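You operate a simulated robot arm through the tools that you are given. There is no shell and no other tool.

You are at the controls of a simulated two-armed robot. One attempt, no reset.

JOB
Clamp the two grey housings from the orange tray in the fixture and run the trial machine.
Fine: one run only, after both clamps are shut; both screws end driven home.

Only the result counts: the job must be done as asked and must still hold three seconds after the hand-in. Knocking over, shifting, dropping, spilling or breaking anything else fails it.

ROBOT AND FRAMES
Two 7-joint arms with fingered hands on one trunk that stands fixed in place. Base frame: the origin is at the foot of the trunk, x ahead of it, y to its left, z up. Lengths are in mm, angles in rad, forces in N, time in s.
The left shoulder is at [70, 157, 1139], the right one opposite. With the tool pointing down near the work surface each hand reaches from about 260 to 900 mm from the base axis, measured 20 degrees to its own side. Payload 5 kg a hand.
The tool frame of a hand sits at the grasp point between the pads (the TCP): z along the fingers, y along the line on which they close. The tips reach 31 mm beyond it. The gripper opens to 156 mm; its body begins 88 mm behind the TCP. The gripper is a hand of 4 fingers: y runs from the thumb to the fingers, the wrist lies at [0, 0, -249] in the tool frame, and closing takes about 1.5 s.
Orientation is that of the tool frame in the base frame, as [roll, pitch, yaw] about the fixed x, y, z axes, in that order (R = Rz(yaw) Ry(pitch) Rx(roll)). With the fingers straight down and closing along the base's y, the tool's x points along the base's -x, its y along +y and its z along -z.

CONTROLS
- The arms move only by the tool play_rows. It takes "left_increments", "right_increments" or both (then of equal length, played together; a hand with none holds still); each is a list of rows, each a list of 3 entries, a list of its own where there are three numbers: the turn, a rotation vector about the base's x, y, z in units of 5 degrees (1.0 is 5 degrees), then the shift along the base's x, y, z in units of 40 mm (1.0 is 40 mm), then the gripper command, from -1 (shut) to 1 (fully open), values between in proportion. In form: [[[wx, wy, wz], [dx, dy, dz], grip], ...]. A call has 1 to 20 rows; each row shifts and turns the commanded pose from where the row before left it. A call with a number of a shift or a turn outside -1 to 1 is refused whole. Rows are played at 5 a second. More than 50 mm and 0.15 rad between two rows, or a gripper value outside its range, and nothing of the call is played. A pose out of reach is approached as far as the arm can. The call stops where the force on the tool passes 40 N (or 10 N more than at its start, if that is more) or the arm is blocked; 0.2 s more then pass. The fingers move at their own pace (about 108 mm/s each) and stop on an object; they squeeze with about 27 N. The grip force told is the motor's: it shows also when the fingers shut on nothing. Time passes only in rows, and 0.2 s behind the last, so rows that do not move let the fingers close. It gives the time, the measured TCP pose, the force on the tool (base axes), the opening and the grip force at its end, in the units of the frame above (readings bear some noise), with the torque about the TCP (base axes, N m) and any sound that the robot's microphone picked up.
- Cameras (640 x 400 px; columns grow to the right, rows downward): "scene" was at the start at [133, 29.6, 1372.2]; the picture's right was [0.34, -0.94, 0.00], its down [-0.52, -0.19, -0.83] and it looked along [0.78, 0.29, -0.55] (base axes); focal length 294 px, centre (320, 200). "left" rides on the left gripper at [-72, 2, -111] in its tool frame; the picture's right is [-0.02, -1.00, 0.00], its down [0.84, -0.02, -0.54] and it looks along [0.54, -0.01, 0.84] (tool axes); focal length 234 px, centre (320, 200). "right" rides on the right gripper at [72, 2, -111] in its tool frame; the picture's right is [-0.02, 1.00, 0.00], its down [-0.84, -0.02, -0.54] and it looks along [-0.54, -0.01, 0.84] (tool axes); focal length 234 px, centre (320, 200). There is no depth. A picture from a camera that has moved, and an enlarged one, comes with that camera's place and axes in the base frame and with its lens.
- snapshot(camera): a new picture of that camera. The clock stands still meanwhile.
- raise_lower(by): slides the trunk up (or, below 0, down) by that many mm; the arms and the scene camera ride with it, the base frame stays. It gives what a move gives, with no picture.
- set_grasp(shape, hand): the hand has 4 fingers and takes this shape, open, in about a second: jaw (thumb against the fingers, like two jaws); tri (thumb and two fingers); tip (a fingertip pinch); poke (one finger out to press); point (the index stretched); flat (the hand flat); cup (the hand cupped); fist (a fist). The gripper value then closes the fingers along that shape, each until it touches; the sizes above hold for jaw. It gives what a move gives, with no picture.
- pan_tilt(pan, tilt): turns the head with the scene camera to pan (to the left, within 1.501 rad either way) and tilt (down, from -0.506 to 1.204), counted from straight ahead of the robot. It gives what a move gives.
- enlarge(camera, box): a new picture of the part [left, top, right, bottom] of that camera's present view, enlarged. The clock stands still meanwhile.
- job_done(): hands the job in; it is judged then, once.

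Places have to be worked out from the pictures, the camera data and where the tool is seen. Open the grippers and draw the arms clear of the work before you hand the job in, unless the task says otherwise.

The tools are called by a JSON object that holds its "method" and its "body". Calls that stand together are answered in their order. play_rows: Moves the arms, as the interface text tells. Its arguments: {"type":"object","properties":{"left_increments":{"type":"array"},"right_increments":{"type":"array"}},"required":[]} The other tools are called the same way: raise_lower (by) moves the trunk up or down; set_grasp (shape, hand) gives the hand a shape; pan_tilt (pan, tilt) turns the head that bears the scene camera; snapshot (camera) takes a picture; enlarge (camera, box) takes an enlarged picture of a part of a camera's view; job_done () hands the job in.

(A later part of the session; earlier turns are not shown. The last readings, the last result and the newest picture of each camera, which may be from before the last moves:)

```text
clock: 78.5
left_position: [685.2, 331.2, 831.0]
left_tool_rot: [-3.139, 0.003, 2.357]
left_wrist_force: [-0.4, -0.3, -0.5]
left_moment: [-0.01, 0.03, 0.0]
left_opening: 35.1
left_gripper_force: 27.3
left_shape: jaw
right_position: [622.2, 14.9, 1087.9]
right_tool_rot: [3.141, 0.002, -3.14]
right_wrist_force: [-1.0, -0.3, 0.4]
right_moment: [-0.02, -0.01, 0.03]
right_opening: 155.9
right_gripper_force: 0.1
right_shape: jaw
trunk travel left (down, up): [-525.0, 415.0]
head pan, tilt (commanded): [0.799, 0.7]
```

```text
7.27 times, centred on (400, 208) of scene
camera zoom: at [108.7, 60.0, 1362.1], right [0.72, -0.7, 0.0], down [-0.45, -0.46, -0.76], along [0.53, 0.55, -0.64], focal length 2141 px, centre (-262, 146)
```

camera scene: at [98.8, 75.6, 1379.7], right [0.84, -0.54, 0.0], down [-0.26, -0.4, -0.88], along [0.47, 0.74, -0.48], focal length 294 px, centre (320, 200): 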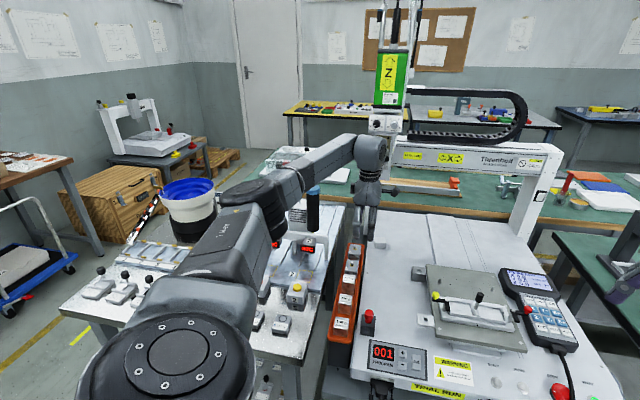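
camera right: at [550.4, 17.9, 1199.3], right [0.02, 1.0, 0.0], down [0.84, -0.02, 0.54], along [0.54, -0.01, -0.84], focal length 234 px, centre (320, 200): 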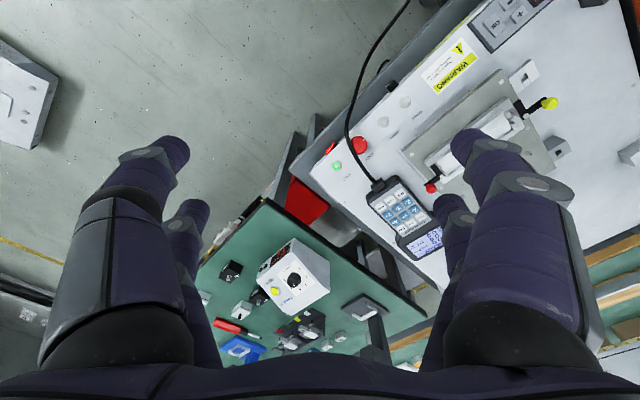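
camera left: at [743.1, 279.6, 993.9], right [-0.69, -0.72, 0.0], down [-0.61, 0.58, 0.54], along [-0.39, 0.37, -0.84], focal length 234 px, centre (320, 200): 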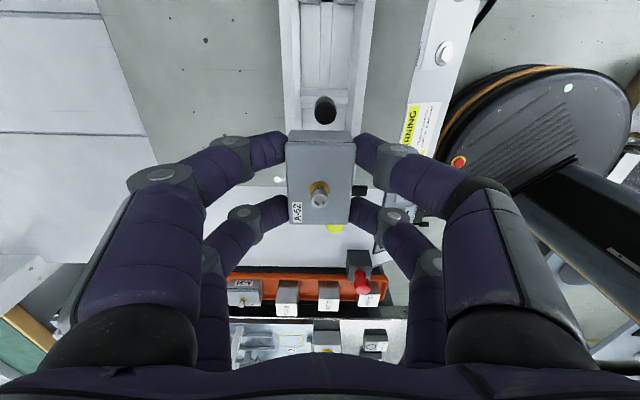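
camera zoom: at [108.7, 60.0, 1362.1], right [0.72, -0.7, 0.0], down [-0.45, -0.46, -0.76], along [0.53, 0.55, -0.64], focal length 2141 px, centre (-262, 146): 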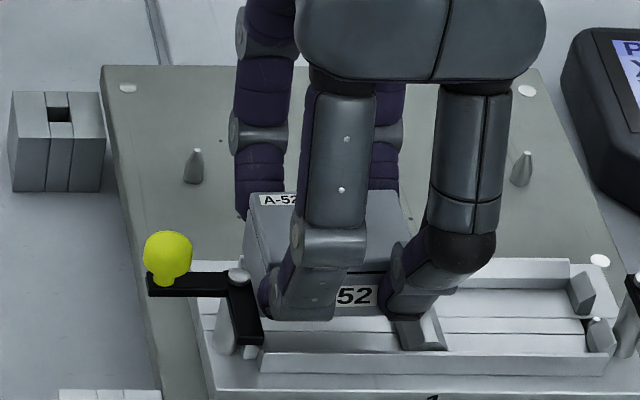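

Bottom is about 12 mm above the nest walls' top region with no contact. A small −0.8 mm correction across, then down to just below the knob's lower edge.

{"method": "play_rows", "body": {"left_increments": [[[0, 0, 0], [-0.014, -0.014, -0.1], -0.7], [[0, 0, 0], [0, 0, -0.1], -0.7], [[0, 0, 0], [0, 0, 0], -0.7]]}}

{"method": "enlarge", "body": {"camera": "left", "box": [260, 70, 380, 170]}}

{"method": "enlarge", "body": {"camera": "scene", "box": [380, 195, 420, 235]}}

{"method": "enlarge", "body": {"camera": "right", "box": [480, 90, 560, 150]}}

```text
clock: 79.3
left_position: [685.4, 330.8, 822.5]
left_tool_rot: [-3.14, 0.003, 2.358]
left_wrist_force: [-0.2, -0.3, -0.5]
left_moment: [-0.01, -0.01, 0.01]
left_opening: 35.0
left_gripper_force: 27.3
left_shape: jaw
right_position: [622.8, 15.1, 1087.3]
right_tool_rot: [3.141, 0.001, -3.142]
right_wrist_force: [-0.1, 0.5, -0.2]
right_moment: [0.01, 0.0, 0.0]
right_opening: 155.7
right_gripper_force: 0.1
right_shape: jaw
trunk travel left (down, up): [-525.0, 415.0]
head pan, tilt (commanded): [0.799, 0.7]
```

```text
4.00 times, centred on (320, 120) of left
camera zoom: at [737.6, 280.8, 934.6], right [-0.69, -0.72, 0.0], down [-0.61, 0.58, 0.54], along [-0.39, 0.37, -0.84], focal length 937 px, centre (320, 520)
```

zoom: 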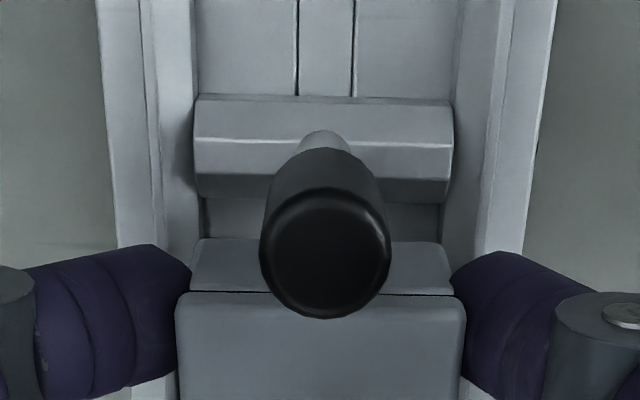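

```text
10.00 times, centred on (400, 215) of scene
camera zoom: at [108.7, 60.0, 1362.1], right [0.72, -0.7, 0.0], down [-0.45, -0.46, -0.76], along [0.53, 0.55, -0.64], focal length 2944 px, centre (-480, 50)
```

zoom: 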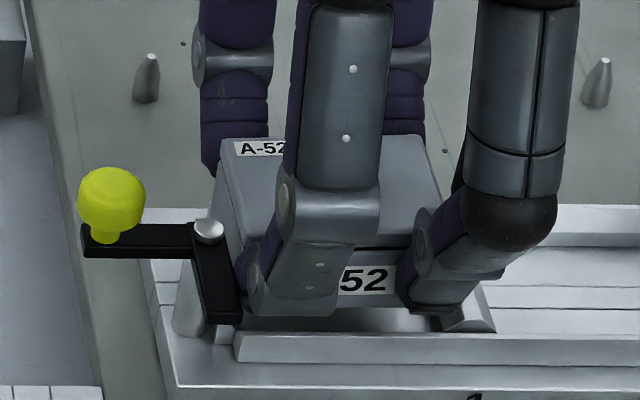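

```text
6.67 times, centred on (520, 120) of right
camera zoom: at [550.4, 17.9, 1199.4], right [0.02, 1.0, 0.0], down [0.84, -0.02, 0.54], along [0.54, -0.01, -0.84], focal length 1561 px, centre (-1013, 733)
```

zoom: 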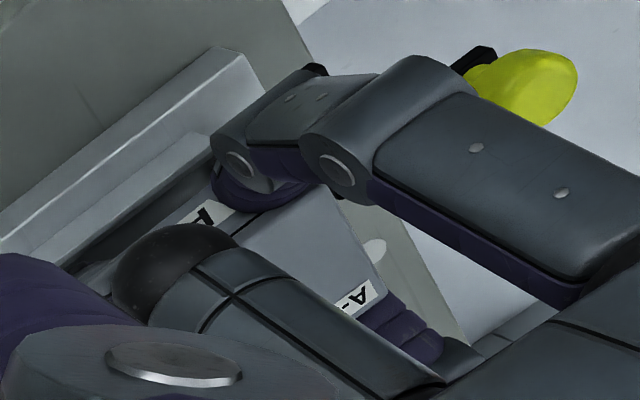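

The housing top is now just under the knob, so I shift 2 mm right (also away from the lever arm) and continue lowering into the nest.

{"method": "play_rows", "body": {"left_increments": [[[0, 0, 0], [0, 0, -0.06], -0.7], [[0, 0, 0], [0.035, -0.035, -0.05], -0.7], [[0, 0, 0], [0, 0, 0], -0.7]]}}

{"method": "enlarge", "body": {"camera": "scene", "box": [380, 195, 420, 235]}}

{"method": "enlarge", "body": {"camera": "left", "box": [260, 70, 380, 170]}}

```text
clock: 80.1
left_position: [686.9, 329.3, 819.7]
left_tool_rot: [-3.14, 0.004, 2.358]
left_wrist_force: [0.2, 0.1, -0.7]
left_moment: [0.01, 0.01, 0.0]
left_opening: 34.9
left_gripper_force: 27.2
left_shape: jaw
right_position: [622.0, 15.2, 1087.3]
right_tool_rot: [3.141, -0.001, -3.14]
right_wrist_force: [0.6, 0.0, 0.0]
right_moment: [-0.02, -0.01, 0.02]
right_opening: 155.7
right_gripper_force: 0.1
right_shape: jaw
trunk travel left (down, up): [-525.0, 415.0]
head pan, tilt (commanded): [0.799, 0.7]
```

```text
10.00 times, centred on (400, 215) of scene
camera zoom: at [108.7, 60.2, 1362.1], right [0.72, -0.7, 0.0], down [-0.45, -0.46, -0.76], along [0.53, 0.55, -0.64], focal length 2944 px, centre (-480, 50)
```

zoom: 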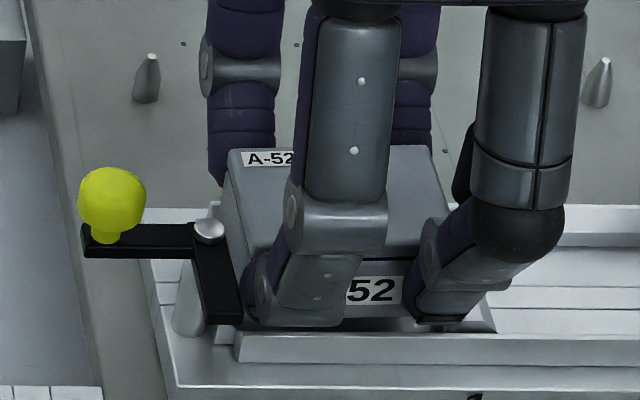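

```text
4.00 times, centred on (320, 120) of left
camera zoom: at [739.4, 279.1, 930.8], right [-0.69, -0.72, 0.0], down [-0.61, 0.58, 0.54], along [-0.39, 0.37, -0.84], focal length 937 px, centre (320, 520)
```

zoom: 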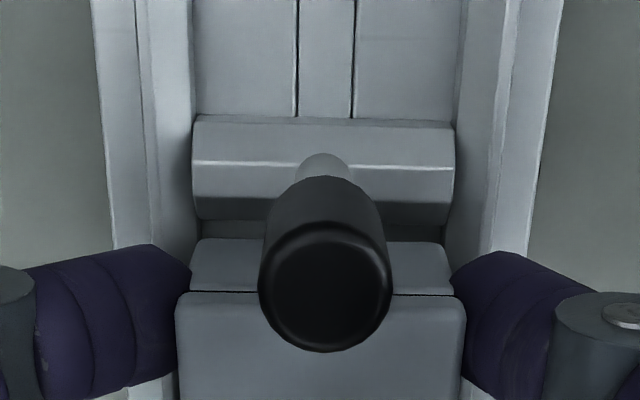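

{"method": "play_rows", "body": {"left_increments": [[[0, 0, 0], [0, 0, -0.08], -0.7], [[0, 0, 0], [0, 0, -0.06], -0.7], [[0, 0, 0], [0, 0, 0], -0.7]]}}

{"method": "enlarge", "body": {"camera": "scene", "box": [380, 195, 420, 235]}}

```text
clock: 80.9
left_position: [685.9, 329.8, 814.8]
left_tool_rot: [-3.139, 0.004, 2.358]
left_wrist_force: [1.5, -0.2, -0.5]
left_moment: [-0.03, -0.03, -0.01]
left_opening: 35.1
left_gripper_force: 26.6
left_shape: jaw
right_position: [622.1, 16.1, 1087.8]
right_tool_rot: [-3.141, 0.001, 3.141]
right_wrist_force: [-0.6, -0.3, 0.9]
right_moment: [0.02, 0.03, -0.01]
right_opening: 156.0
right_gripper_force: 0.1
right_shape: jaw
trunk travel left (down, up): [-525.0, 415.0]
head pan, tilt (commanded): [0.799, 0.7]
```

```text
10.00 times, centred on (400, 215) of scene
camera zoom: at [108.8, 59.9, 1362.1], right [0.72, -0.7, 0.0], down [-0.45, -0.46, -0.76], along [0.53, 0.55, -0.64], focal length 2944 px, centre (-480, 50)
```

zoom: 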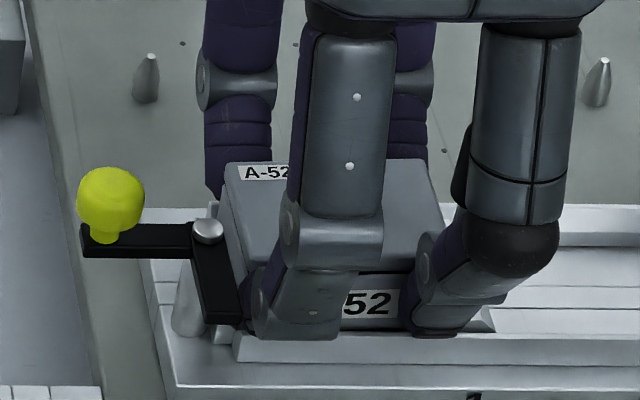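

{"method": "play_rows", "body": {"left_increments": [[[0, 0, 0], [0, 0, -0.05], -0.7], [[0, 0, 0], [0, 0, 0], -0.7]]}}

{"method": "play_rows", "body": {"left_increments": [[[0, 0, 0], [0, 0, -0.04], -0.7], [[0, 0, 0], [0, 0, 0], -0.7]]}}

{"method": "enlarge", "body": {"camera": "scene", "box": [380, 200, 420, 235]}}

{"method": "enlarge", "body": {"camera": "left", "box": [260, 70, 380, 170]}}

```text
clock: 81.5
left_position: [687.3, 328.4, 812.0]
left_tool_rot: [-3.139, 0.003, 2.358]
left_wrist_force: [2.1, -0.5, 0.1]
left_moment: [-0.04, -0.04, -0.04]
left_opening: 34.9
left_gripper_force: 26.7
left_shape: jaw
right_position: [623.1, 14.7, 1088.0]
right_tool_rot: [3.14, 0.0, 3.14]
right_wrist_force: [-0.2, 0.7, 0.7]
right_moment: [0.0, -0.02, 0.0]
right_opening: 155.9
right_gripper_force: 0.0
right_shape: jaw
trunk travel left (down, up): [-525.0, 415.0]
head pan, tilt (commanded): [0.799, 0.7]
```

```text
clock: 82.1
left_position: [686.0, 328.5, 811.8]
left_tool_rot: [3.141, 0.005, 2.358]
left_wrist_force: [3.8, -0.9, 6.6]
left_moment: [0.1, 0.1, -0.04]
left_opening: 34.9
left_gripper_force: 27.5
left_shape: jaw
right_position: [622.6, 14.4, 1089.0]
right_tool_rot: [-3.141, 0.001, 3.141]
right_wrist_force: [1.0, 0.1, 0.0]
right_moment: [-0.02, 0.01, 0.02]
right_opening: 155.9
right_gripper_force: 0.0
right_shape: jaw
trunk travel left (down, up): [-525.0, 415.0]
head pan, tilt (commanded): [0.799, 0.7]
```

```text
11.43 times, centred on (400, 218) of scene
camera zoom: at [108.2, 59.4, 1362.3], right [0.72, -0.7, 0.0], down [-0.45, -0.46, -0.77], along [0.53, 0.55, -0.64], focal length 3364 px, centre (-594, 0)
```

zoom: 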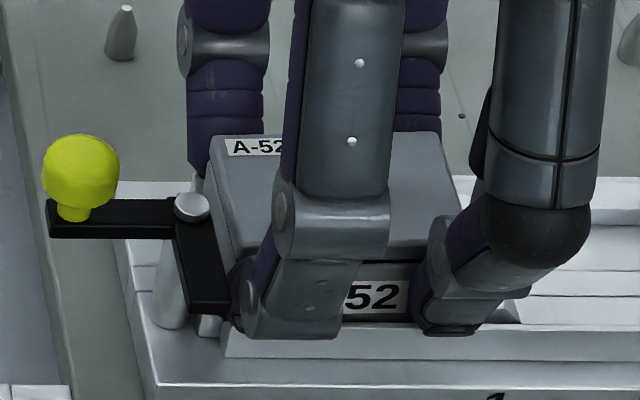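

```text
4.00 times, centred on (320, 120) of left
camera zoom: at [739.0, 278.8, 923.6], right [-0.69, -0.72, 0.0], down [-0.61, 0.58, 0.54], along [-0.39, 0.37, -0.84], focal length 937 px, centre (320, 520)
```

zoom: 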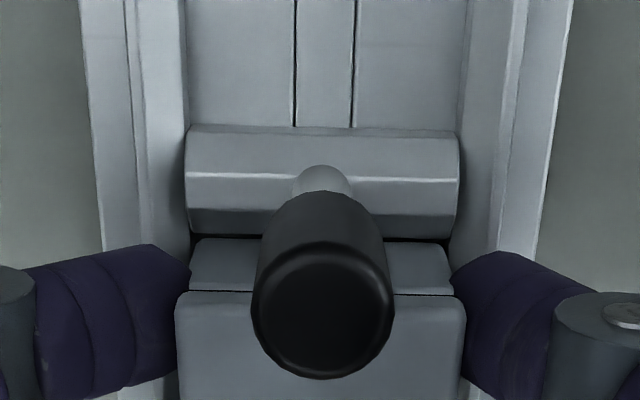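

The housing's left end is meeting the lug's lead-in (about 6 N, pushing right). I ease 1 mm to the right and press down slightly.

{"method": "play_rows", "body": {"left_increments": [[[0, 0, 0], [0.018, -0.018, 0], -0.7], [[0, 0, 0], [0, 0, -0.04], -0.7], [[0, 0, 0], [0, 0, 0], -0.7]]}}

{"method": "enlarge", "body": {"camera": "scene", "box": [380, 200, 420, 235]}}

```text
clock: 82.9
left_position: [686.9, 327.3, 811.6]
left_tool_rot: [3.138, 0.004, 2.356]
left_wrist_force: [3.6, 1.5, 18.3]
left_moment: [0.44, 0.26, -0.15]
left_opening: 35.4
left_gripper_force: 27.0
left_shape: jaw
right_position: [620.9, 15.0, 1088.4]
right_tool_rot: [3.141, 0.002, -3.141]
right_wrist_force: [-0.6, 0.1, -0.4]
right_moment: [0.01, 0.0, 0.0]
right_opening: 155.9
right_gripper_force: 0.0
right_shape: jaw
trunk travel left (down, up): [-525.0, 415.0]
head pan, tilt (commanded): [0.799, 0.7]
```

```text
11.43 times, centred on (400, 218) of scene
camera zoom: at [106.8, 59.1, 1362.5], right [0.72, -0.7, 0.0], down [-0.45, -0.46, -0.77], along [0.53, 0.55, -0.64], focal length 3364 px, centre (-594, 0)
```

zoom: 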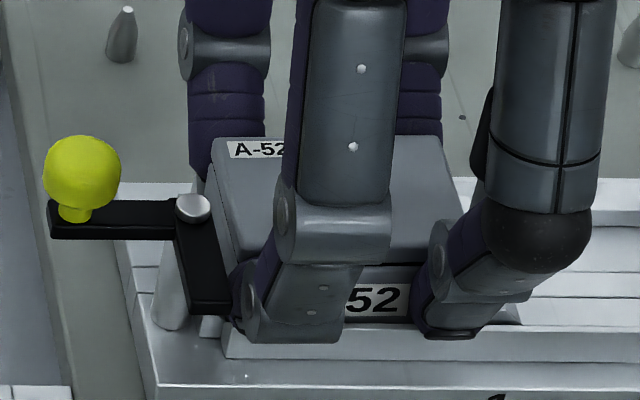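

The contact is at the left lug again (housing ~1.5 mm too far left). I lift 2 mm, move 1.5 mm right, and lower again.

{"method": "play_rows", "body": {"left_increments": [[[0, 0, 0], [0, 0, 0.08], -0.7], [[0, 0, 0], [0.027, -0.027, 0], -0.7], [[0, 0, 0], [0, 0, -0.08], -0.7], [[0, 0, 0], [0, 0, 0], -0.7]]}}

{"method": "enlarge", "body": {"camera": "left", "box": [260, 70, 380, 170]}}

{"method": "enlarge", "body": {"camera": "scene", "box": [380, 200, 420, 235]}}

```text
clock: 83.9
left_position: [686.4, 327.4, 809.8]
left_tool_rot: [3.14, 0.006, 2.358]
left_wrist_force: [-1.0, 8.3, 21.8]
left_moment: [0.7, 0.37, -0.15]
left_opening: 35.5
left_gripper_force: 26.5
left_shape: jaw
right_position: [619.5, 15.5, 1088.1]
right_tool_rot: [-3.141, 0.004, 3.141]
right_wrist_force: [0.6, 0.4, -0.7]
right_moment: [-0.03, -0.03, -0.02]
right_opening: 156.0
right_gripper_force: 0.0
right_shape: jaw
trunk travel left (down, up): [-525.0, 415.0]
head pan, tilt (commanded): [0.799, 0.7]
```

```text
4.00 times, centred on (320, 120) of left
camera zoom: at [738.6, 277.9, 922.7], right [-0.69, -0.73, 0.0], down [-0.61, 0.58, 0.54], along [-0.39, 0.37, -0.84], focal length 937 px, centre (320, 520)
```

zoom: 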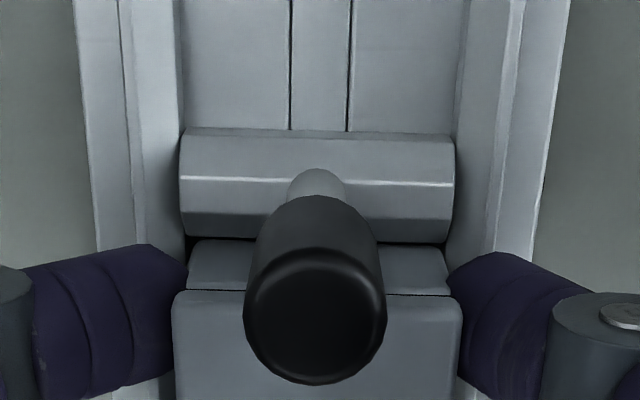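

```text
11.43 times, centred on (400, 218) of scene
camera zoom: at [106.0, 59.8, 1362.5], right [0.72, -0.7, 0.0], down [-0.45, -0.46, -0.77], along [0.53, 0.55, -0.64], focal length 3364 px, centre (-594, 0)
```

zoom: 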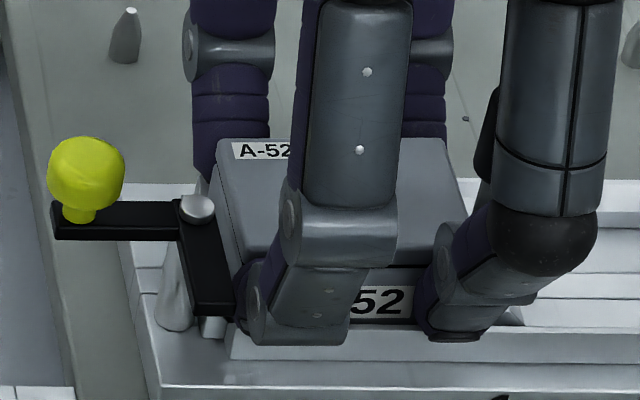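

Height readings put the housing bottom at the nest floor (z≈769), and side forces show it located against divider and wall. I relieve the downward push by 2 mm and open the fingers a little.

{"method": "play_rows", "body": {"left_increments": [[[0, 0, 0], [0, 0, 0.04], -0.6], [[0, 0, 0], [0, 0, 0], -0.45], [[0, 0, 0], [0, 0, 0], -0.3], [[0, 0, 0], [0, 0, 0], -0.25], [[0, 0, 0], [0, 0, 0], -0.25]]}}

{"method": "enlarge", "body": {"camera": "left", "box": [240, 70, 400, 230]}}

{"method": "enlarge", "body": {"camera": "scene", "box": [380, 195, 425, 240]}}

```text
clock: 85.1
left_position: [686.9, 326.7, 809.0]
left_tool_rot: [-3.14, 0.003, 2.357]
left_wrist_force: [0.1, -0.2, -0.4]
left_moment: [-0.02, -0.01, 0.01]
left_opening: 58.0
left_gripper_force: 0.0
left_shape: jaw
right_position: [622.3, 14.8, 1087.2]
right_tool_rot: [-3.141, 0.0, 3.141]
right_wrist_force: [-0.6, 0.6, -0.2]
right_moment: [0.0, 0.0, -0.03]
right_opening: 155.8
right_gripper_force: 0.1
right_shape: jaw
trunk travel left (down, up): [-525.0, 415.0]
head pan, tilt (commanded): [0.799, 0.7]
```

```text
2.50 times, centred on (320, 150) of left
camera zoom: at [739.8, 276.5, 919.8], right [-0.69, -0.72, 0.0], down [-0.61, 0.58, 0.54], along [-0.39, 0.37, -0.84], focal length 585 px, centre (320, 325)
```

zoom: 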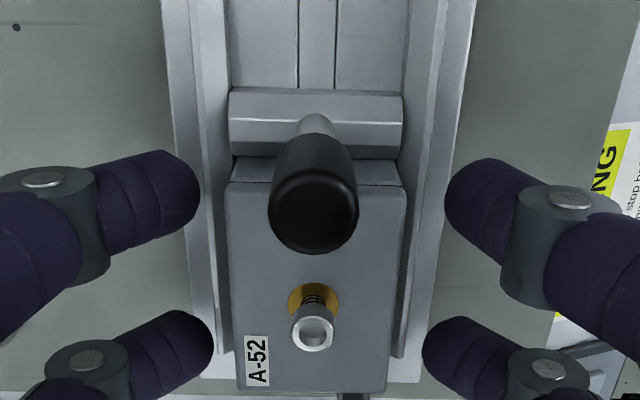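

```text
8.89 times, centred on (402, 218) of scene
camera zoom: at [108.2, 59.5, 1361.9], right [0.72, -0.7, 0.0], down [-0.45, -0.46, -0.77], along [0.53, 0.55, -0.64], focal length 2617 px, centre (-413, 44)
```

zoom: 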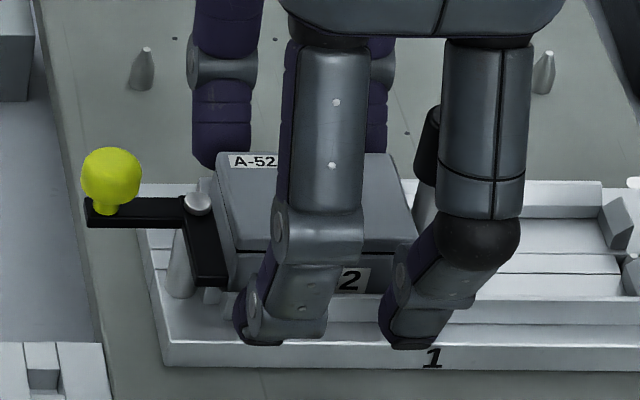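

A-52 is released in the left nest. I raise the hand straight up and inspect the seating.

{"method": "play_rows", "body": {"left_increments": [[[0, 0, 0], [0, 0, 0.3], -0.25], [[0, 0, 0], [0, 0, 0.6], -0.25], [[0, 0, 0], [0, 0, 0.9], -0.25], [[0, 0, 0], [0, 0, 0.9], -0.25], [[0, 0, 0], [-0.5, 0.8, 0], -0.25], [[0, 0, 0], [-0.5, 0.8, 0], -0.25], [[0, 0, 0], [-0.5, 0.8, 0], -0.25]]}}

{"method": "enlarge", "body": {"camera": "scene", "box": [376, 200, 426, 236]}}

{"method": "enlarge", "body": {"camera": "right", "box": [470, 80, 560, 150]}}

{"method": "snapshot", "body": {"camera": "left"}}

```text
clock: 86.7
left_position: [626.7, 424.1, 919.4]
left_tool_rot: [-3.14, 0.004, 2.355]
left_wrist_force: [0.0, -1.7, 0.1]
left_moment: [-0.02, -0.03, 0.0]
left_opening: 58.1
left_gripper_force: 0.0
left_shape: jaw
right_position: [621.6, 15.4, 1087.8]
right_tool_rot: [-3.14, 0.001, 3.138]
right_wrist_force: [0.8, 1.2, 0.1]
right_moment: [-0.02, -0.02, 0.03]
right_opening: 155.7
right_gripper_force: 0.0
right_shape: jaw
trunk travel left (down, up): [-525.0, 415.0]
head pan, tilt (commanded): [0.799, 0.7]
```

```text
11.11 times, centred on (401, 218) of scene
camera zoom: at [107.6, 61.3, 1362.1], right [0.72, -0.7, 0.0], down [-0.45, -0.46, -0.76], along [0.53, 0.55, -0.64], focal length 3271 px, centre (-580, 0)
```

zoom: 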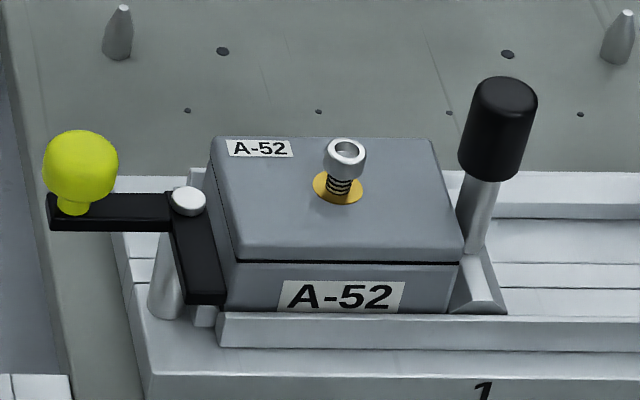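

```text
5.71 times, centred on (515, 115) of right
camera zoom: at [549.4, 18.8, 1199.9], right [0.02, 1.0, 0.0], down [0.84, -0.02, 0.55], along [0.55, -0.01, -0.84], focal length 1338 px, centre (-794, 686)
```

zoom: 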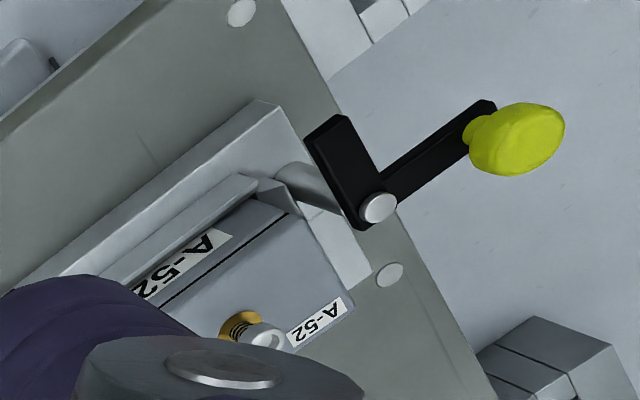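

```text
taken
camera left: at [678.9, 373.3, 1030.8], right [-0.69, -0.72, 0.0], down [-0.61, 0.58, 0.54], along [-0.39, 0.37, -0.84], focal length 234 px, centre (320, 200)
```

left: 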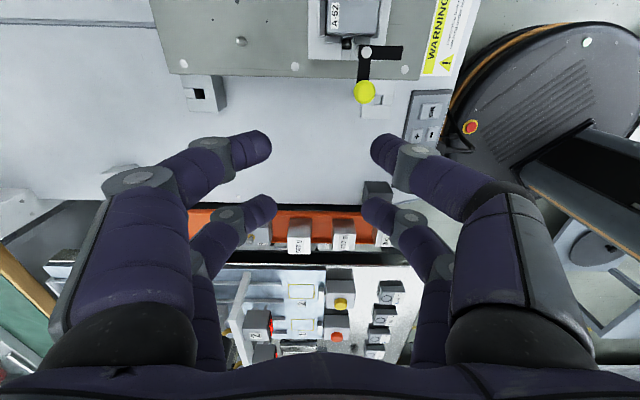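

A-52 is seated level with its screw clear. Now A-34: I go back to the tray with the jaw wide open so that the front finger can push A-34 back a little from the tall 500 g block.

{"method": "play_rows", "body": {"left_increments": [[[0, 0, 0], [-0.027, 0.9, 0], -0.25], [[0, 0, 0], [-0.027, 0.9, 0], 0.2], [[0, 0, 0], [-0.027, 0.9, 0], 0.5], [[0, 0, 0], [-0.027, 0.9, 0], 0.8], [[0, 0, 0], [-0.027, 0.9, -0.3], 0.8], [[0, 0, 0], [-0.027, 0.9, -0.6], 0.8], [[0, 0, 0], [0, 0, -0.9], 0.8], [[0, 0, 0], [0, 0, -0.7], 0.8], [[0, 0, 0], [0, 0, 0], 0.8]]}}

{"method": "snapshot", "body": {"camera": "left"}}

{"method": "enlarge", "body": {"camera": "scene", "box": [270, 140, 350, 240]}}

```text
clock: 88.7
left_position: [617.8, 639.2, 816.9]
left_tool_rot: [-3.14, 0.005, 2.358]
left_wrist_force: [0.5, 0.5, 0.6]
left_moment: [0.02, 0.01, -0.01]
left_opening: 140.4
left_gripper_force: 0.0
left_shape: jaw
right_position: [622.6, 15.2, 1087.6]
right_tool_rot: [-3.141, 0.002, -3.141]
right_wrist_force: [0.1, -0.3, 0.8]
right_moment: [-0.01, 0.01, -0.04]
right_opening: 155.9
right_gripper_force: 0.1
right_shape: jaw
trunk travel left (down, up): [-525.0, 415.0]
head pan, tilt (commanded): [0.799, 0.7]
```

```text
taken
camera left: at [671.1, 589.0, 928.6], right [-0.69, -0.72, 0.0], down [-0.61, 0.58, 0.54], along [-0.39, 0.37, -0.84], focal length 234 px, centre (320, 200)
```

left: 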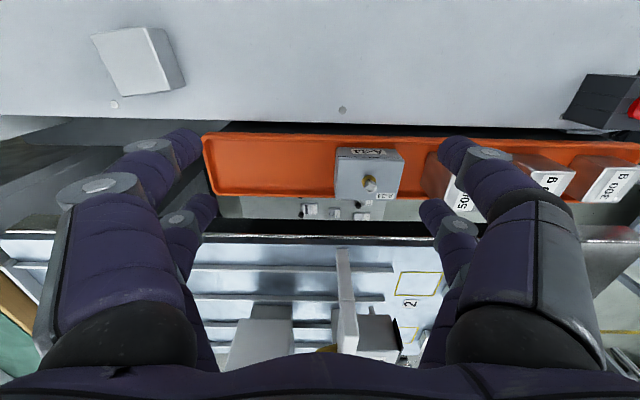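

```text
4.00 times, centred on (310, 190) of scene
camera zoom: at [108.4, 59.9, 1362.1], right [0.72, -0.7, 0.0], down [-0.45, -0.46, -0.76], along [0.53, 0.55, -0.64], focal length 1178 px, centre (360, 240)
```

zoom: 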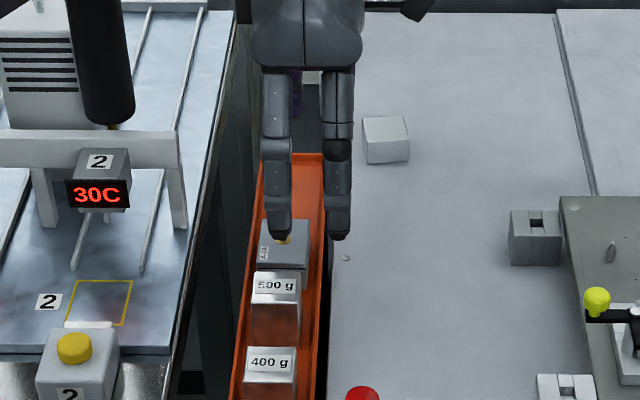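

I zoom to see the front finger relative to the gap between A-34 and the 500 g block.

{"method": "enlarge", "body": {"camera": "left", "box": [320, 110, 520, 260]}}

{"method": "enlarge", "body": {"camera": "left", "box": [150, 110, 350, 260]}}

```text
2.67 times, centred on (420, 185) of left
camera zoom: at [671.1, 589.0, 928.6], right [-0.69, -0.72, 0.0], down [-0.61, 0.58, 0.54], along [-0.39, 0.37, -0.84], focal length 624 px, centre (53, 240)
```

zoom: 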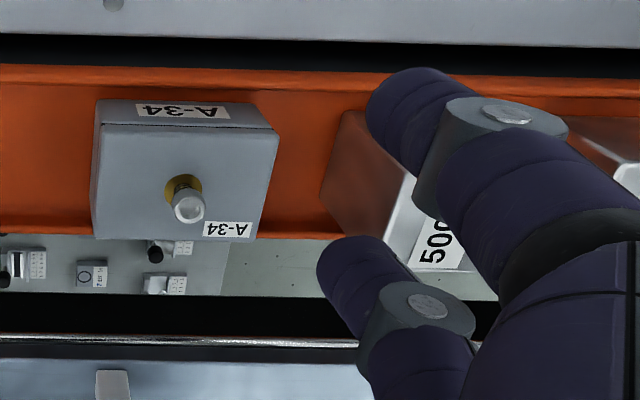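

```text
2.67 times, centred on (250, 185) of left
camera zoom: at [671.1, 589.0, 928.6], right [-0.69, -0.72, 0.0], down [-0.61, 0.58, 0.54], along [-0.39, 0.37, -0.84], focal length 624 px, centre (507, 240)
```

zoom: 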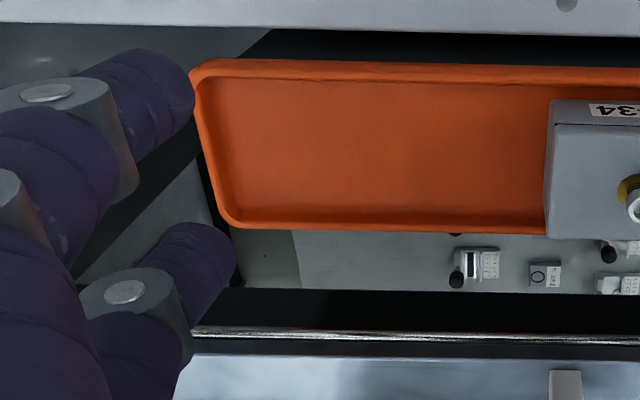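

A-34 now sits at w≈817.5–875.6 (it was nudged a little forward earlier), leaving 30 mm to the block – enough for the slimmer poke finger with closing axis across the tray. I lift, move aside, switch to poke and turn the hand.

{"method": "play_rows", "body": {"left_increments": [[[0, 0, 0], [0, 0, 0.8], 0.8], [[0, 0, 0], [0, 0, 0.8], 0.8], [[0, 0, 0], [0, 0, 0.65], 0.8], [[0, 0, 0], [0.55, -0.55, 0], 0.8], [[0, 0, 0], [0.55, -0.55, 0], 0.8], [[0, 0, 0], [0.55, -0.55, 0], 0.8]]}}

{"method": "set_grasp", "body": {"hand": "left", "shape": "poke"}}

{"method": "play_rows", "body": {"left_increments": [[[0, 0, 1], [-0.085, -0.085, 0], 0], [[0, 0, 1], [-0.085, -0.085, 0], 0], [[0, 0, 1], [-0.085, -0.085, 0], 0], [[0, 0, 1], [-0.085, -0.085, 0], 0], [[0, 0, 1], [-0.085, -0.085, 0], 0], [[0, 0, 1], [-0.085, -0.085, 0], 0], [[0, 0, 1], [-0.085, -0.085, 0], 0], [[0, 0, 1], [-0.085, -0.085, 0], 0], [[0, 0, 1], [-0.085, -0.085, 0], 0], [[0, 0, 1], [-0.085, -0.085, 0], 0], [[0, 0, 1], [-0.085, -0.085, 0], 0], [[0, 0, 1], [-0.085, -0.085, 0], 0], [[0, 0, 1], [-0.085, -0.085, 0], 0], [[0, 0, 1], [-0.085, -0.085, 0], 0], [[0, 0, 1], [-0.085, -0.085, 0], 0], [[0, 0, 1], [-0.085, -0.085, 0], 0], [[0, 0, 1], [-0.085, -0.085, 0], 0], [[0, 0, 1], [-0.085, -0.085, 0], 0]]}}

{"method": "snapshot", "body": {"camera": "scene"}}

```text
clock: 90.1
left_position: [686.5, 571.8, 907.4]
left_tool_rot: [-3.138, 0.002, 2.357]
left_wrist_force: [-0.1, -0.2, 0.5]
left_moment: [0.03, 0.01, 0.0]
left_opening: 140.1
left_gripper_force: 0.0
left_shape: jaw
right_position: [624.0, 15.0, 1086.8]
right_tool_rot: [-3.14, -0.001, 3.141]
right_wrist_force: [-0.2, 0.6, -0.5]
right_moment: [0.02, 0.02, -0.01]
right_opening: 155.8
right_gripper_force: 0.0
right_shape: jaw
trunk travel left (down, up): [-525.0, 415.0]
head pan, tilt (commanded): [0.799, 0.7]
```

```text
clock: 91.0
left_position: [687.7, 574.3, 909.9]
left_tool_rot: [-3.141, 0.004, 2.358]
left_wrist_force: [0.3, 0.0, 0.4]
left_moment: [0.02, 0.0, 0.0]
left_opening: 0.0
left_gripper_force: 0.1
left_shape: poke
right_position: [622.1, 14.1, 1087.1]
right_tool_rot: [3.141, -0.001, 3.141]
right_wrist_force: [0.3, -0.3, 1.0]
right_moment: [0.0, -0.04, -0.02]
right_opening: 156.1
right_gripper_force: 0.0
right_shape: jaw
trunk travel left (down, up): [-525.0, 415.0]
head pan, tilt (commanded): [0.799, 0.7]
```

```text
clock: 94.8
left_position: [627.1, 512.0, 908.1]
left_tool_rot: [-3.141, 0.004, -2.354]
left_wrist_force: [-0.6, -0.4, -0.1]
left_moment: [-0.03, -0.01, 0.02]
left_opening: 0.0
left_gripper_force: 0.1
left_shape: poke
right_position: [622.7, 14.1, 1088.3]
right_tool_rot: [3.142, 0.0, 3.141]
right_wrist_force: [-0.3, 0.6, 0.1]
right_moment: [-0.03, -0.01, -0.02]
right_opening: 155.7
right_gripper_force: 0.0
right_shape: jaw
trunk travel left (down, up): [-525.0, 415.0]
head pan, tilt (commanded): [0.799, 0.7]
```

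```text
taken
camera scene: at [108.5, 60.2, 1362.1], right [0.72, -0.7, 0.0], down [-0.45, -0.46, -0.76], along [0.53, 0.55, -0.64], focal length 294 px, centre (320, 200)
```

scene: 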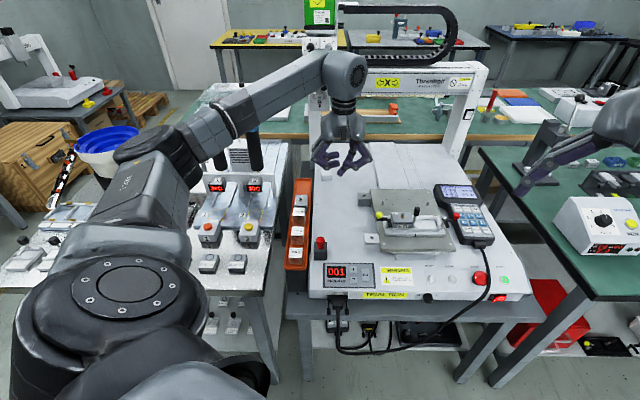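

Poke shape at the pick yaw, hand clear. I move above the gap between the 500 g block and A-34.

{"method": "play_rows", "body": {"left_increments": [[[0, 0, 0], [-0.715, 0.68, 0], 0], [[0, 0, 0], [-0.715, 0.68, 0], 0], [[0, 0, 0], [-0.715, 0.68, 0], 0], [[0, 0, 0], [0, 0, -0.8], 0], [[0, 0, 0], [0, 0, -0.8], 0], [[0, 0, 0], [0, 0, 0], 0]]}}

{"method": "snapshot", "body": {"camera": "left"}}

{"method": "enlarge", "body": {"camera": "scene", "box": [255, 150, 345, 240]}}

```text
clock: 96.2
left_position: [540.6, 593.4, 845.3]
left_tool_rot: [-3.139, 0.003, -2.355]
left_wrist_force: [0.2, -0.1, 1.1]
left_moment: [0.01, -0.01, 0.0]
left_opening: 0.0
left_gripper_force: 0.1
left_shape: poke
right_position: [622.6, 15.0, 1087.4]
right_tool_rot: [3.141, 0.0, 3.141]
right_wrist_force: [0.2, -0.7, -0.4]
right_moment: [0.01, -0.02, -0.02]
right_opening: 155.7
right_gripper_force: 0.1
right_shape: jaw
trunk travel left (down, up): [-525.0, 415.0]
head pan, tilt (commanded): [0.799, 0.7]
```

```text
taken
camera left: at [590.7, 644.3, 956.5], right [0.72, -0.69, 0.0], down [-0.58, -0.61, 0.54], along [-0.37, -0.39, -0.84], focal length 234 px, centre (320, 200)
```

left: 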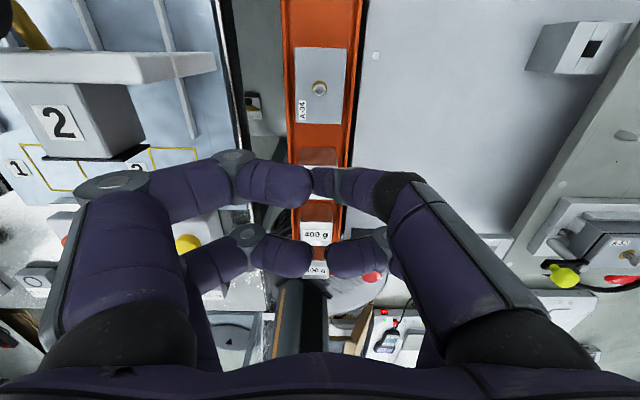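

```text
4.44 times, centred on (300, 195) of scene
camera zoom: at [108.2, 59.9, 1362.1], right [0.72, -0.7, 0.0], down [-0.45, -0.46, -0.77], along [0.53, 0.55, -0.64], focal length 1308 px, centre (409, 222)
```

zoom: 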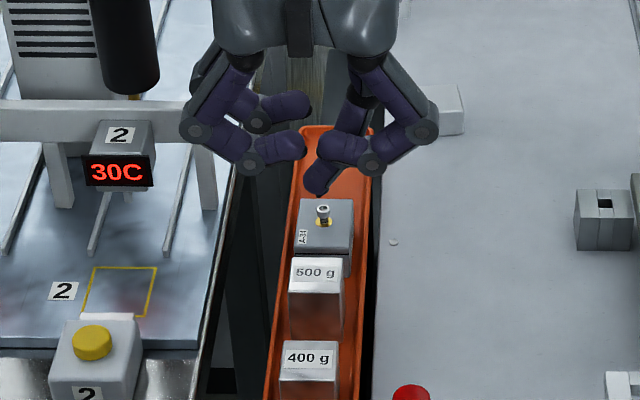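

Clear of the bench fixtures. I descend further and check the fingertip in the gap.

{"method": "play_rows", "body": {"left_increments": [[[0, 0, 0], [0, 0, -0.6], 0], [[0, 0, 0], [0, 0, -0.6], 0], [[0, 0, 0], [0, 0, 0], 0]]}}

{"method": "enlarge", "body": {"camera": "left", "box": [240, 20, 420, 260]}}

{"method": "enlarge", "body": {"camera": "scene", "box": [275, 175, 335, 235]}}

```text
clock: 97.0
left_position: [540.1, 592.8, 795.0]
left_tool_rot: [-3.139, 0.003, -2.354]
left_wrist_force: [0.1, -0.3, -0.1]
left_moment: [0.0, 0.02, -0.03]
left_opening: 0.1
left_gripper_force: 0.1
left_shape: poke
right_position: [622.0, 15.1, 1087.6]
right_tool_rot: [3.141, 0.001, -3.141]
right_wrist_force: [0.0, 0.6, 0.1]
right_moment: [0.02, -0.02, 0.0]
right_opening: 156.0
right_gripper_force: 0.0
right_shape: jaw
trunk travel left (down, up): [-525.0, 415.0]
head pan, tilt (commanded): [0.799, 0.7]
```

```text
1.67 times, centred on (330, 140) of left
camera zoom: at [590.0, 644.6, 906.7], right [0.72, -0.69, 0.0], down [-0.58, -0.61, 0.54], along [-0.37, -0.39, -0.84], focal length 390 px, centre (303, 300)
```

zoom: 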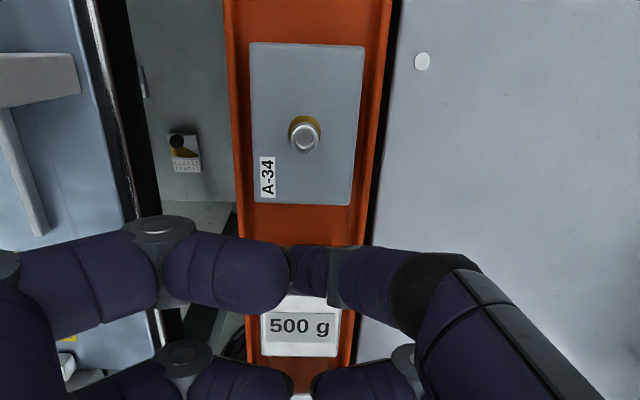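

```text
6.67 times, centred on (305, 205) of scene
camera zoom: at [108.4, 60.0, 1362.1], right [0.72, -0.7, 0.0], down [-0.45, -0.46, -0.76], along [0.53, 0.55, -0.64], focal length 1962 px, centre (420, 167)
```

zoom: 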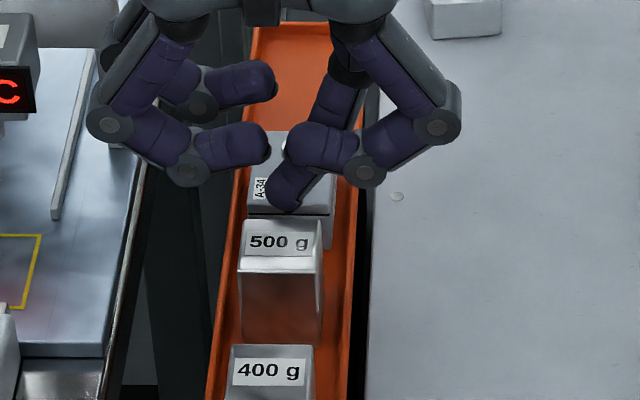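

Fingertip goes down centred in the gap. I lower it to just above the rim level (TCP z≈765), checking force.

{"method": "play_rows", "body": {"left_increments": [[[0, 0, 0], [0, 0, -0.4], 0], [[0, 0, 0], [0, 0, -0.25], 0], [[0, 0, 0], [0, 0, -0.1], 0], [[0, 0, 0], [0, 0, 0], 0]]}}

{"method": "enlarge", "body": {"camera": "scene", "box": [275, 180, 335, 240]}}

{"method": "enlarge", "body": {"camera": "left", "box": [240, 20, 420, 260]}}

```text
clock: 98.0
left_position: [541.7, 594.5, 766.6]
left_tool_rot: [-3.14, 0.004, -2.355]
left_wrist_force: [0.4, -0.3, -0.4]
left_moment: [-0.01, 0.01, 0.0]
left_opening: 0.0
left_gripper_force: 0.0
left_shape: poke
right_position: [622.8, 16.2, 1088.2]
right_tool_rot: [-3.141, 0.001, 3.141]
right_wrist_force: [-0.6, 0.0, 0.2]
right_moment: [-0.01, 0.0, 0.0]
right_opening: 155.9
right_gripper_force: 0.1
right_shape: jaw
trunk travel left (down, up): [-525.0, 415.0]
head pan, tilt (commanded): [0.799, 0.7]
```

```text
6.67 times, centred on (305, 210) of scene
camera zoom: at [108.6, 60.2, 1362.1], right [0.72, -0.7, 0.0], down [-0.45, -0.46, -0.76], along [0.53, 0.55, -0.64], focal length 1962 px, centre (420, 133)
```

zoom: 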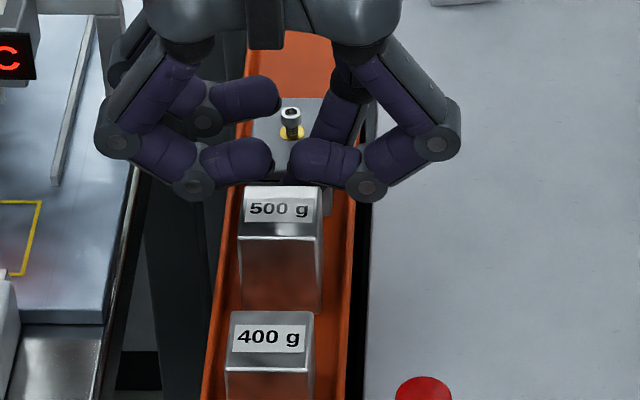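

```text
1.67 times, centred on (330, 140) of left
camera zoom: at [590.7, 645.1, 877.8], right [0.72, -0.69, 0.0], down [-0.58, -0.61, 0.54], along [-0.37, -0.39, -0.84], focal length 390 px, centre (303, 300)
```

zoom: 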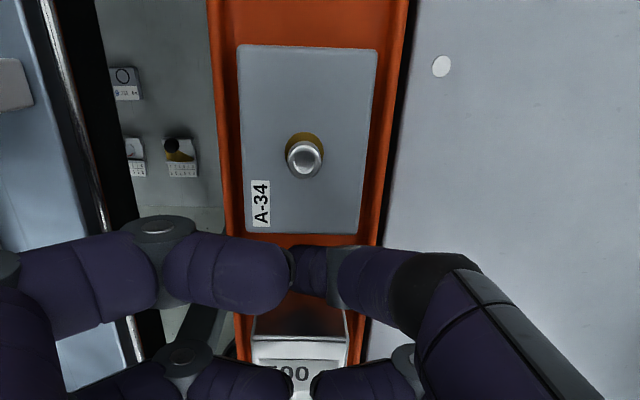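

No contact so far. Now I push A-34 about 27 mm toward machine-back with slow small steps.

{"method": "play_rows", "body": {"left_increments": [[[0, 0, 0], [0.1, 0.1, 0], 0], [[0, 0, 0], [0.1, 0.1, 0], 0], [[0, 0, 0], [0.12, 0.12, 0], 0], [[0, 0, 0], [0.12, 0.12, 0], 0], [[0, 0, 0], [0.12, 0.12, 0], 0], [[0, 0, 0], [0, 0, 0], 0]]}}

{"method": "enlarge", "body": {"camera": "left", "box": [240, 20, 420, 260]}}

{"method": "enlarge", "body": {"camera": "scene", "box": [275, 170, 335, 230]}}

```text
clock: 99.4
left_position: [563.9, 615.4, 765.2]
left_tool_rot: [-3.14, 0.004, -2.357]
left_wrist_force: [1.8, -2.1, -0.5]
left_moment: [0.08, 0.05, 0.01]
left_opening: 0.1
left_gripper_force: 0.1
left_shape: poke
right_position: [622.1, 14.9, 1087.2]
right_tool_rot: [-3.141, 0.0, 3.141]
right_wrist_force: [0.3, 0.1, -0.7]
right_moment: [0.02, -0.01, -0.03]
right_opening: 156.1
right_gripper_force: 0.2
right_shape: jaw
trunk travel left (down, up): [-525.0, 415.0]
head pan, tilt (commanded): [0.799, 0.7]
```

```text
1.67 times, centred on (330, 140) of left
camera zoom: at [613.3, 667.0, 877.6], right [0.72, -0.69, 0.0], down [-0.58, -0.61, 0.54], along [-0.37, -0.39, -0.84], focal length 390 px, centre (303, 300)
```

zoom: 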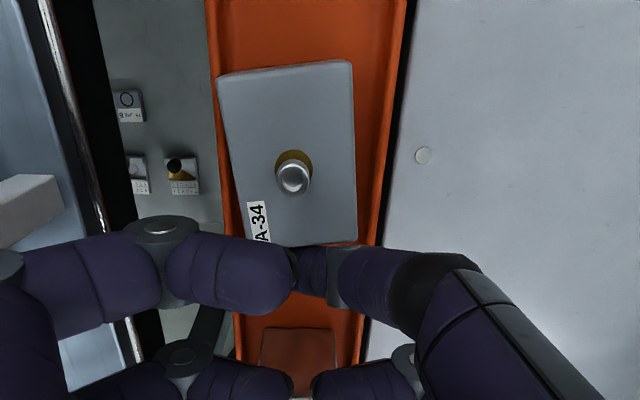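

```text
6.67 times, centred on (305, 200) of scene
camera zoom: at [108.7, 60.0, 1362.1], right [0.72, -0.7, 0.0], down [-0.45, -0.46, -0.76], along [0.53, 0.55, -0.64], focal length 1962 px, centre (420, 200)
```

zoom: 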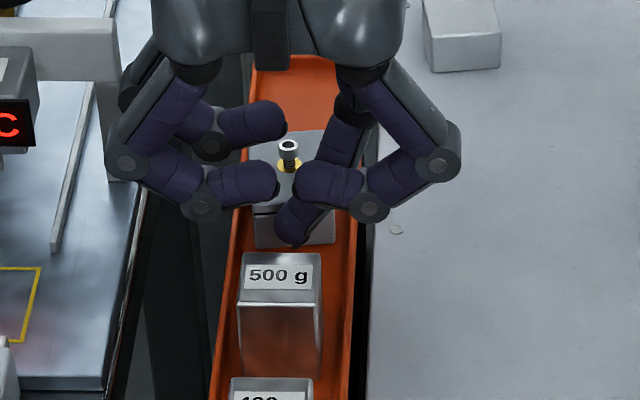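

A-34 moved back (front edge now at w≈845, 57 mm from the block) with a slight turn of ~6°. I back off, rise, move aside, and change to the jaw at the other yaw again.

{"method": "play_rows", "body": {"left_increments": [[[0, 0, 0], [-0.106, -0.106, 0], 0], [[0, 0, 0], [0, 0, 0.5], 0], [[0, 0, 0], [0, 0, 1], 0], [[0, 0, 0], [0, 0, 1], 0], [[0, 0, 0], [0, 0, 1], 0], [[0, 0, 0], [0.65, -0.65, 0], 0], [[0, 0, 0], [0.65, -0.65, 0], 0], [[0, 0, 0], [0.645, -0.645, 0], 0]]}}

{"method": "set_grasp", "body": {"hand": "left", "shape": "jaw"}}

{"method": "play_rows", "body": {"left_increments": [[[0, 0, -1], [0.044, 0.044, 0], -0.1], [[0, 0, -1], [0.044, 0.044, 0], -0.1], [[0, 0, -1], [0.044, 0.044, 0], -0.1], [[0, 0, -1], [0.044, 0.044, 0], -0.1], [[0, 0, -1], [0.044, 0.044, 0], -0.1], [[0, 0, -1], [0.044, 0.044, 0], -0.1], [[0, 0, -1], [0.044, 0.044, 0], -0.1], [[0, 0, -1], [0.044, 0.044, 0], -0.1], [[0, 0, -1], [0.044, 0.044, 0], -0.1], [[0, 0, -1], [0.044, 0.044, 0], -0.1], [[0, 0, -1], [0.044, 0.044, 0], -0.1], [[0, 0, -1], [0.044, 0.044, 0], -0.1], [[0, 0, -1], [0.044, 0.044, 0], -0.1], [[0, 0, -1], [0.044, 0.044, 0], -0.1], [[0, 0, -1], [0.044, 0.044, 0], -0.1], [[0, 0, -1], [0.044, 0.044, 0], -0.1], [[0, 0, -1], [0.044, 0.044, 0], -0.1], [[0, 0, -1], [0.044, 0.044, 0], -0.1]]}}

{"method": "play_rows", "body": {"left_increments": [[[0, 0, 0], [-0.52, 0.52, -0.3], -0.1], [[0, 0, 0], [-0.52, 0.52, -0.5], -0.1], [[0, 0, 0], [-0.52, 0.52, -0.5], -0.1], [[0, 0, 0], [0, 0, -0.6], -0.1], [[0, 0, 0], [0, 0, -0.5], -0.1], [[0, 0, 0], [0, 0, 0], -0.1]]}}

{"method": "enlarge", "body": {"camera": "left", "box": [200, 100, 450, 260]}}

{"method": "enlarge", "body": {"camera": "scene", "box": [275, 150, 345, 220]}}

```text
clock: 101.2
left_position: [638.7, 534.8, 904.1]
left_tool_rot: [-3.141, 0.001, -2.354]
left_wrist_force: [0.9, 0.4, 0.5]
left_moment: [-0.04, 0.05, -0.02]
left_opening: 0.1
left_gripper_force: 0.0
left_shape: poke
right_position: [622.7, 15.4, 1086.6]
right_tool_rot: [-3.141, -0.002, 3.14]
right_wrist_force: [0.7, 1.5, -0.5]
right_moment: [0.02, 0.0, 0.01]
right_opening: 155.8
right_gripper_force: 0.1
right_shape: jaw
trunk travel left (down, up): [-525.0, 415.0]
head pan, tilt (commanded): [0.799, 0.7]
```

```text
clock: 102.1
left_position: [636.5, 535.3, 905.6]
left_tool_rot: [-3.139, 0.004, -2.354]
left_wrist_force: [0.0, 0.0, -0.5]
left_moment: [0.02, 0.01, -0.01]
left_opening: 156.1
left_gripper_force: 0.1
left_shape: jaw
right_position: [622.6, 14.9, 1087.7]
right_tool_rot: [-3.141, 0.0, -3.141]
right_wrist_force: [-0.3, 0.0, 0.2]
right_moment: [0.01, -0.01, -0.01]
right_opening: 156.0
right_gripper_force: 0.2
right_shape: jaw
trunk travel left (down, up): [-525.0, 415.0]
head pan, tilt (commanded): [0.799, 0.7]
```

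```text
clock: 105.9
left_position: [668.9, 566.1, 904.7]
left_tool_rot: [-3.142, 0.003, 2.356]
left_wrist_force: [0.4, 0.2, 0.8]
left_moment: [-0.03, -0.01, 0.0]
left_opening: 70.6
left_gripper_force: 0.1
left_shape: jaw
right_position: [621.6, 15.0, 1087.7]
right_tool_rot: [3.141, 0.0, 3.141]
right_wrist_force: [0.1, 0.6, -0.4]
right_moment: [0.0, -0.01, -0.01]
right_opening: 156.0
right_gripper_force: 0.1
right_shape: jaw
trunk travel left (down, up): [-525.0, 415.0]
head pan, tilt (commanded): [0.799, 0.7]
```

```text
clock: 107.3
left_position: [605.8, 629.7, 810.4]
left_tool_rot: [-3.138, 0.004, 2.358]
left_wrist_force: [-0.4, 0.0, 0.9]
left_moment: [0.0, -0.02, -0.01]
left_opening: 70.7
left_gripper_force: 0.1
left_shape: jaw
right_position: [621.3, 15.7, 1088.4]
right_tool_rot: [3.141, 0.0, -3.141]
right_wrist_force: [-0.5, -0.1, -0.5]
right_moment: [-0.04, 0.03, 0.02]
right_opening: 156.0
right_gripper_force: 0.1
right_shape: jaw
trunk travel left (down, up): [-525.0, 415.0]
head pan, tilt (commanded): [0.799, 0.7]
```

```text
2.50 times, centred on (325, 180) of left
camera zoom: at [658.6, 578.9, 922.6], right [-0.69, -0.73, 0.0], down [-0.61, 0.58, 0.54], along [-0.39, 0.37, -0.84], focal length 585 px, centre (308, 250)
```

zoom: 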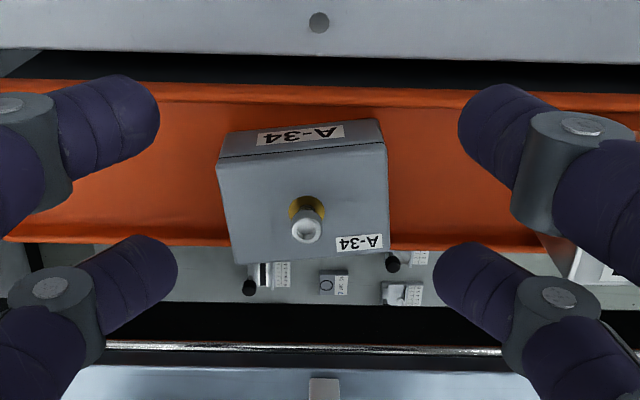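

```text
5.71 times, centred on (310, 185) of scene
camera zoom: at [108.5, 60.0, 1362.1], right [0.72, -0.7, 0.0], down [-0.45, -0.46, -0.76], along [0.53, 0.55, -0.64], focal length 1682 px, centre (377, 286)
```

zoom: 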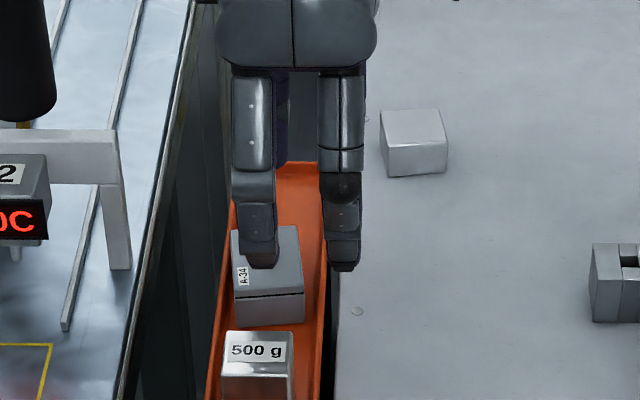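

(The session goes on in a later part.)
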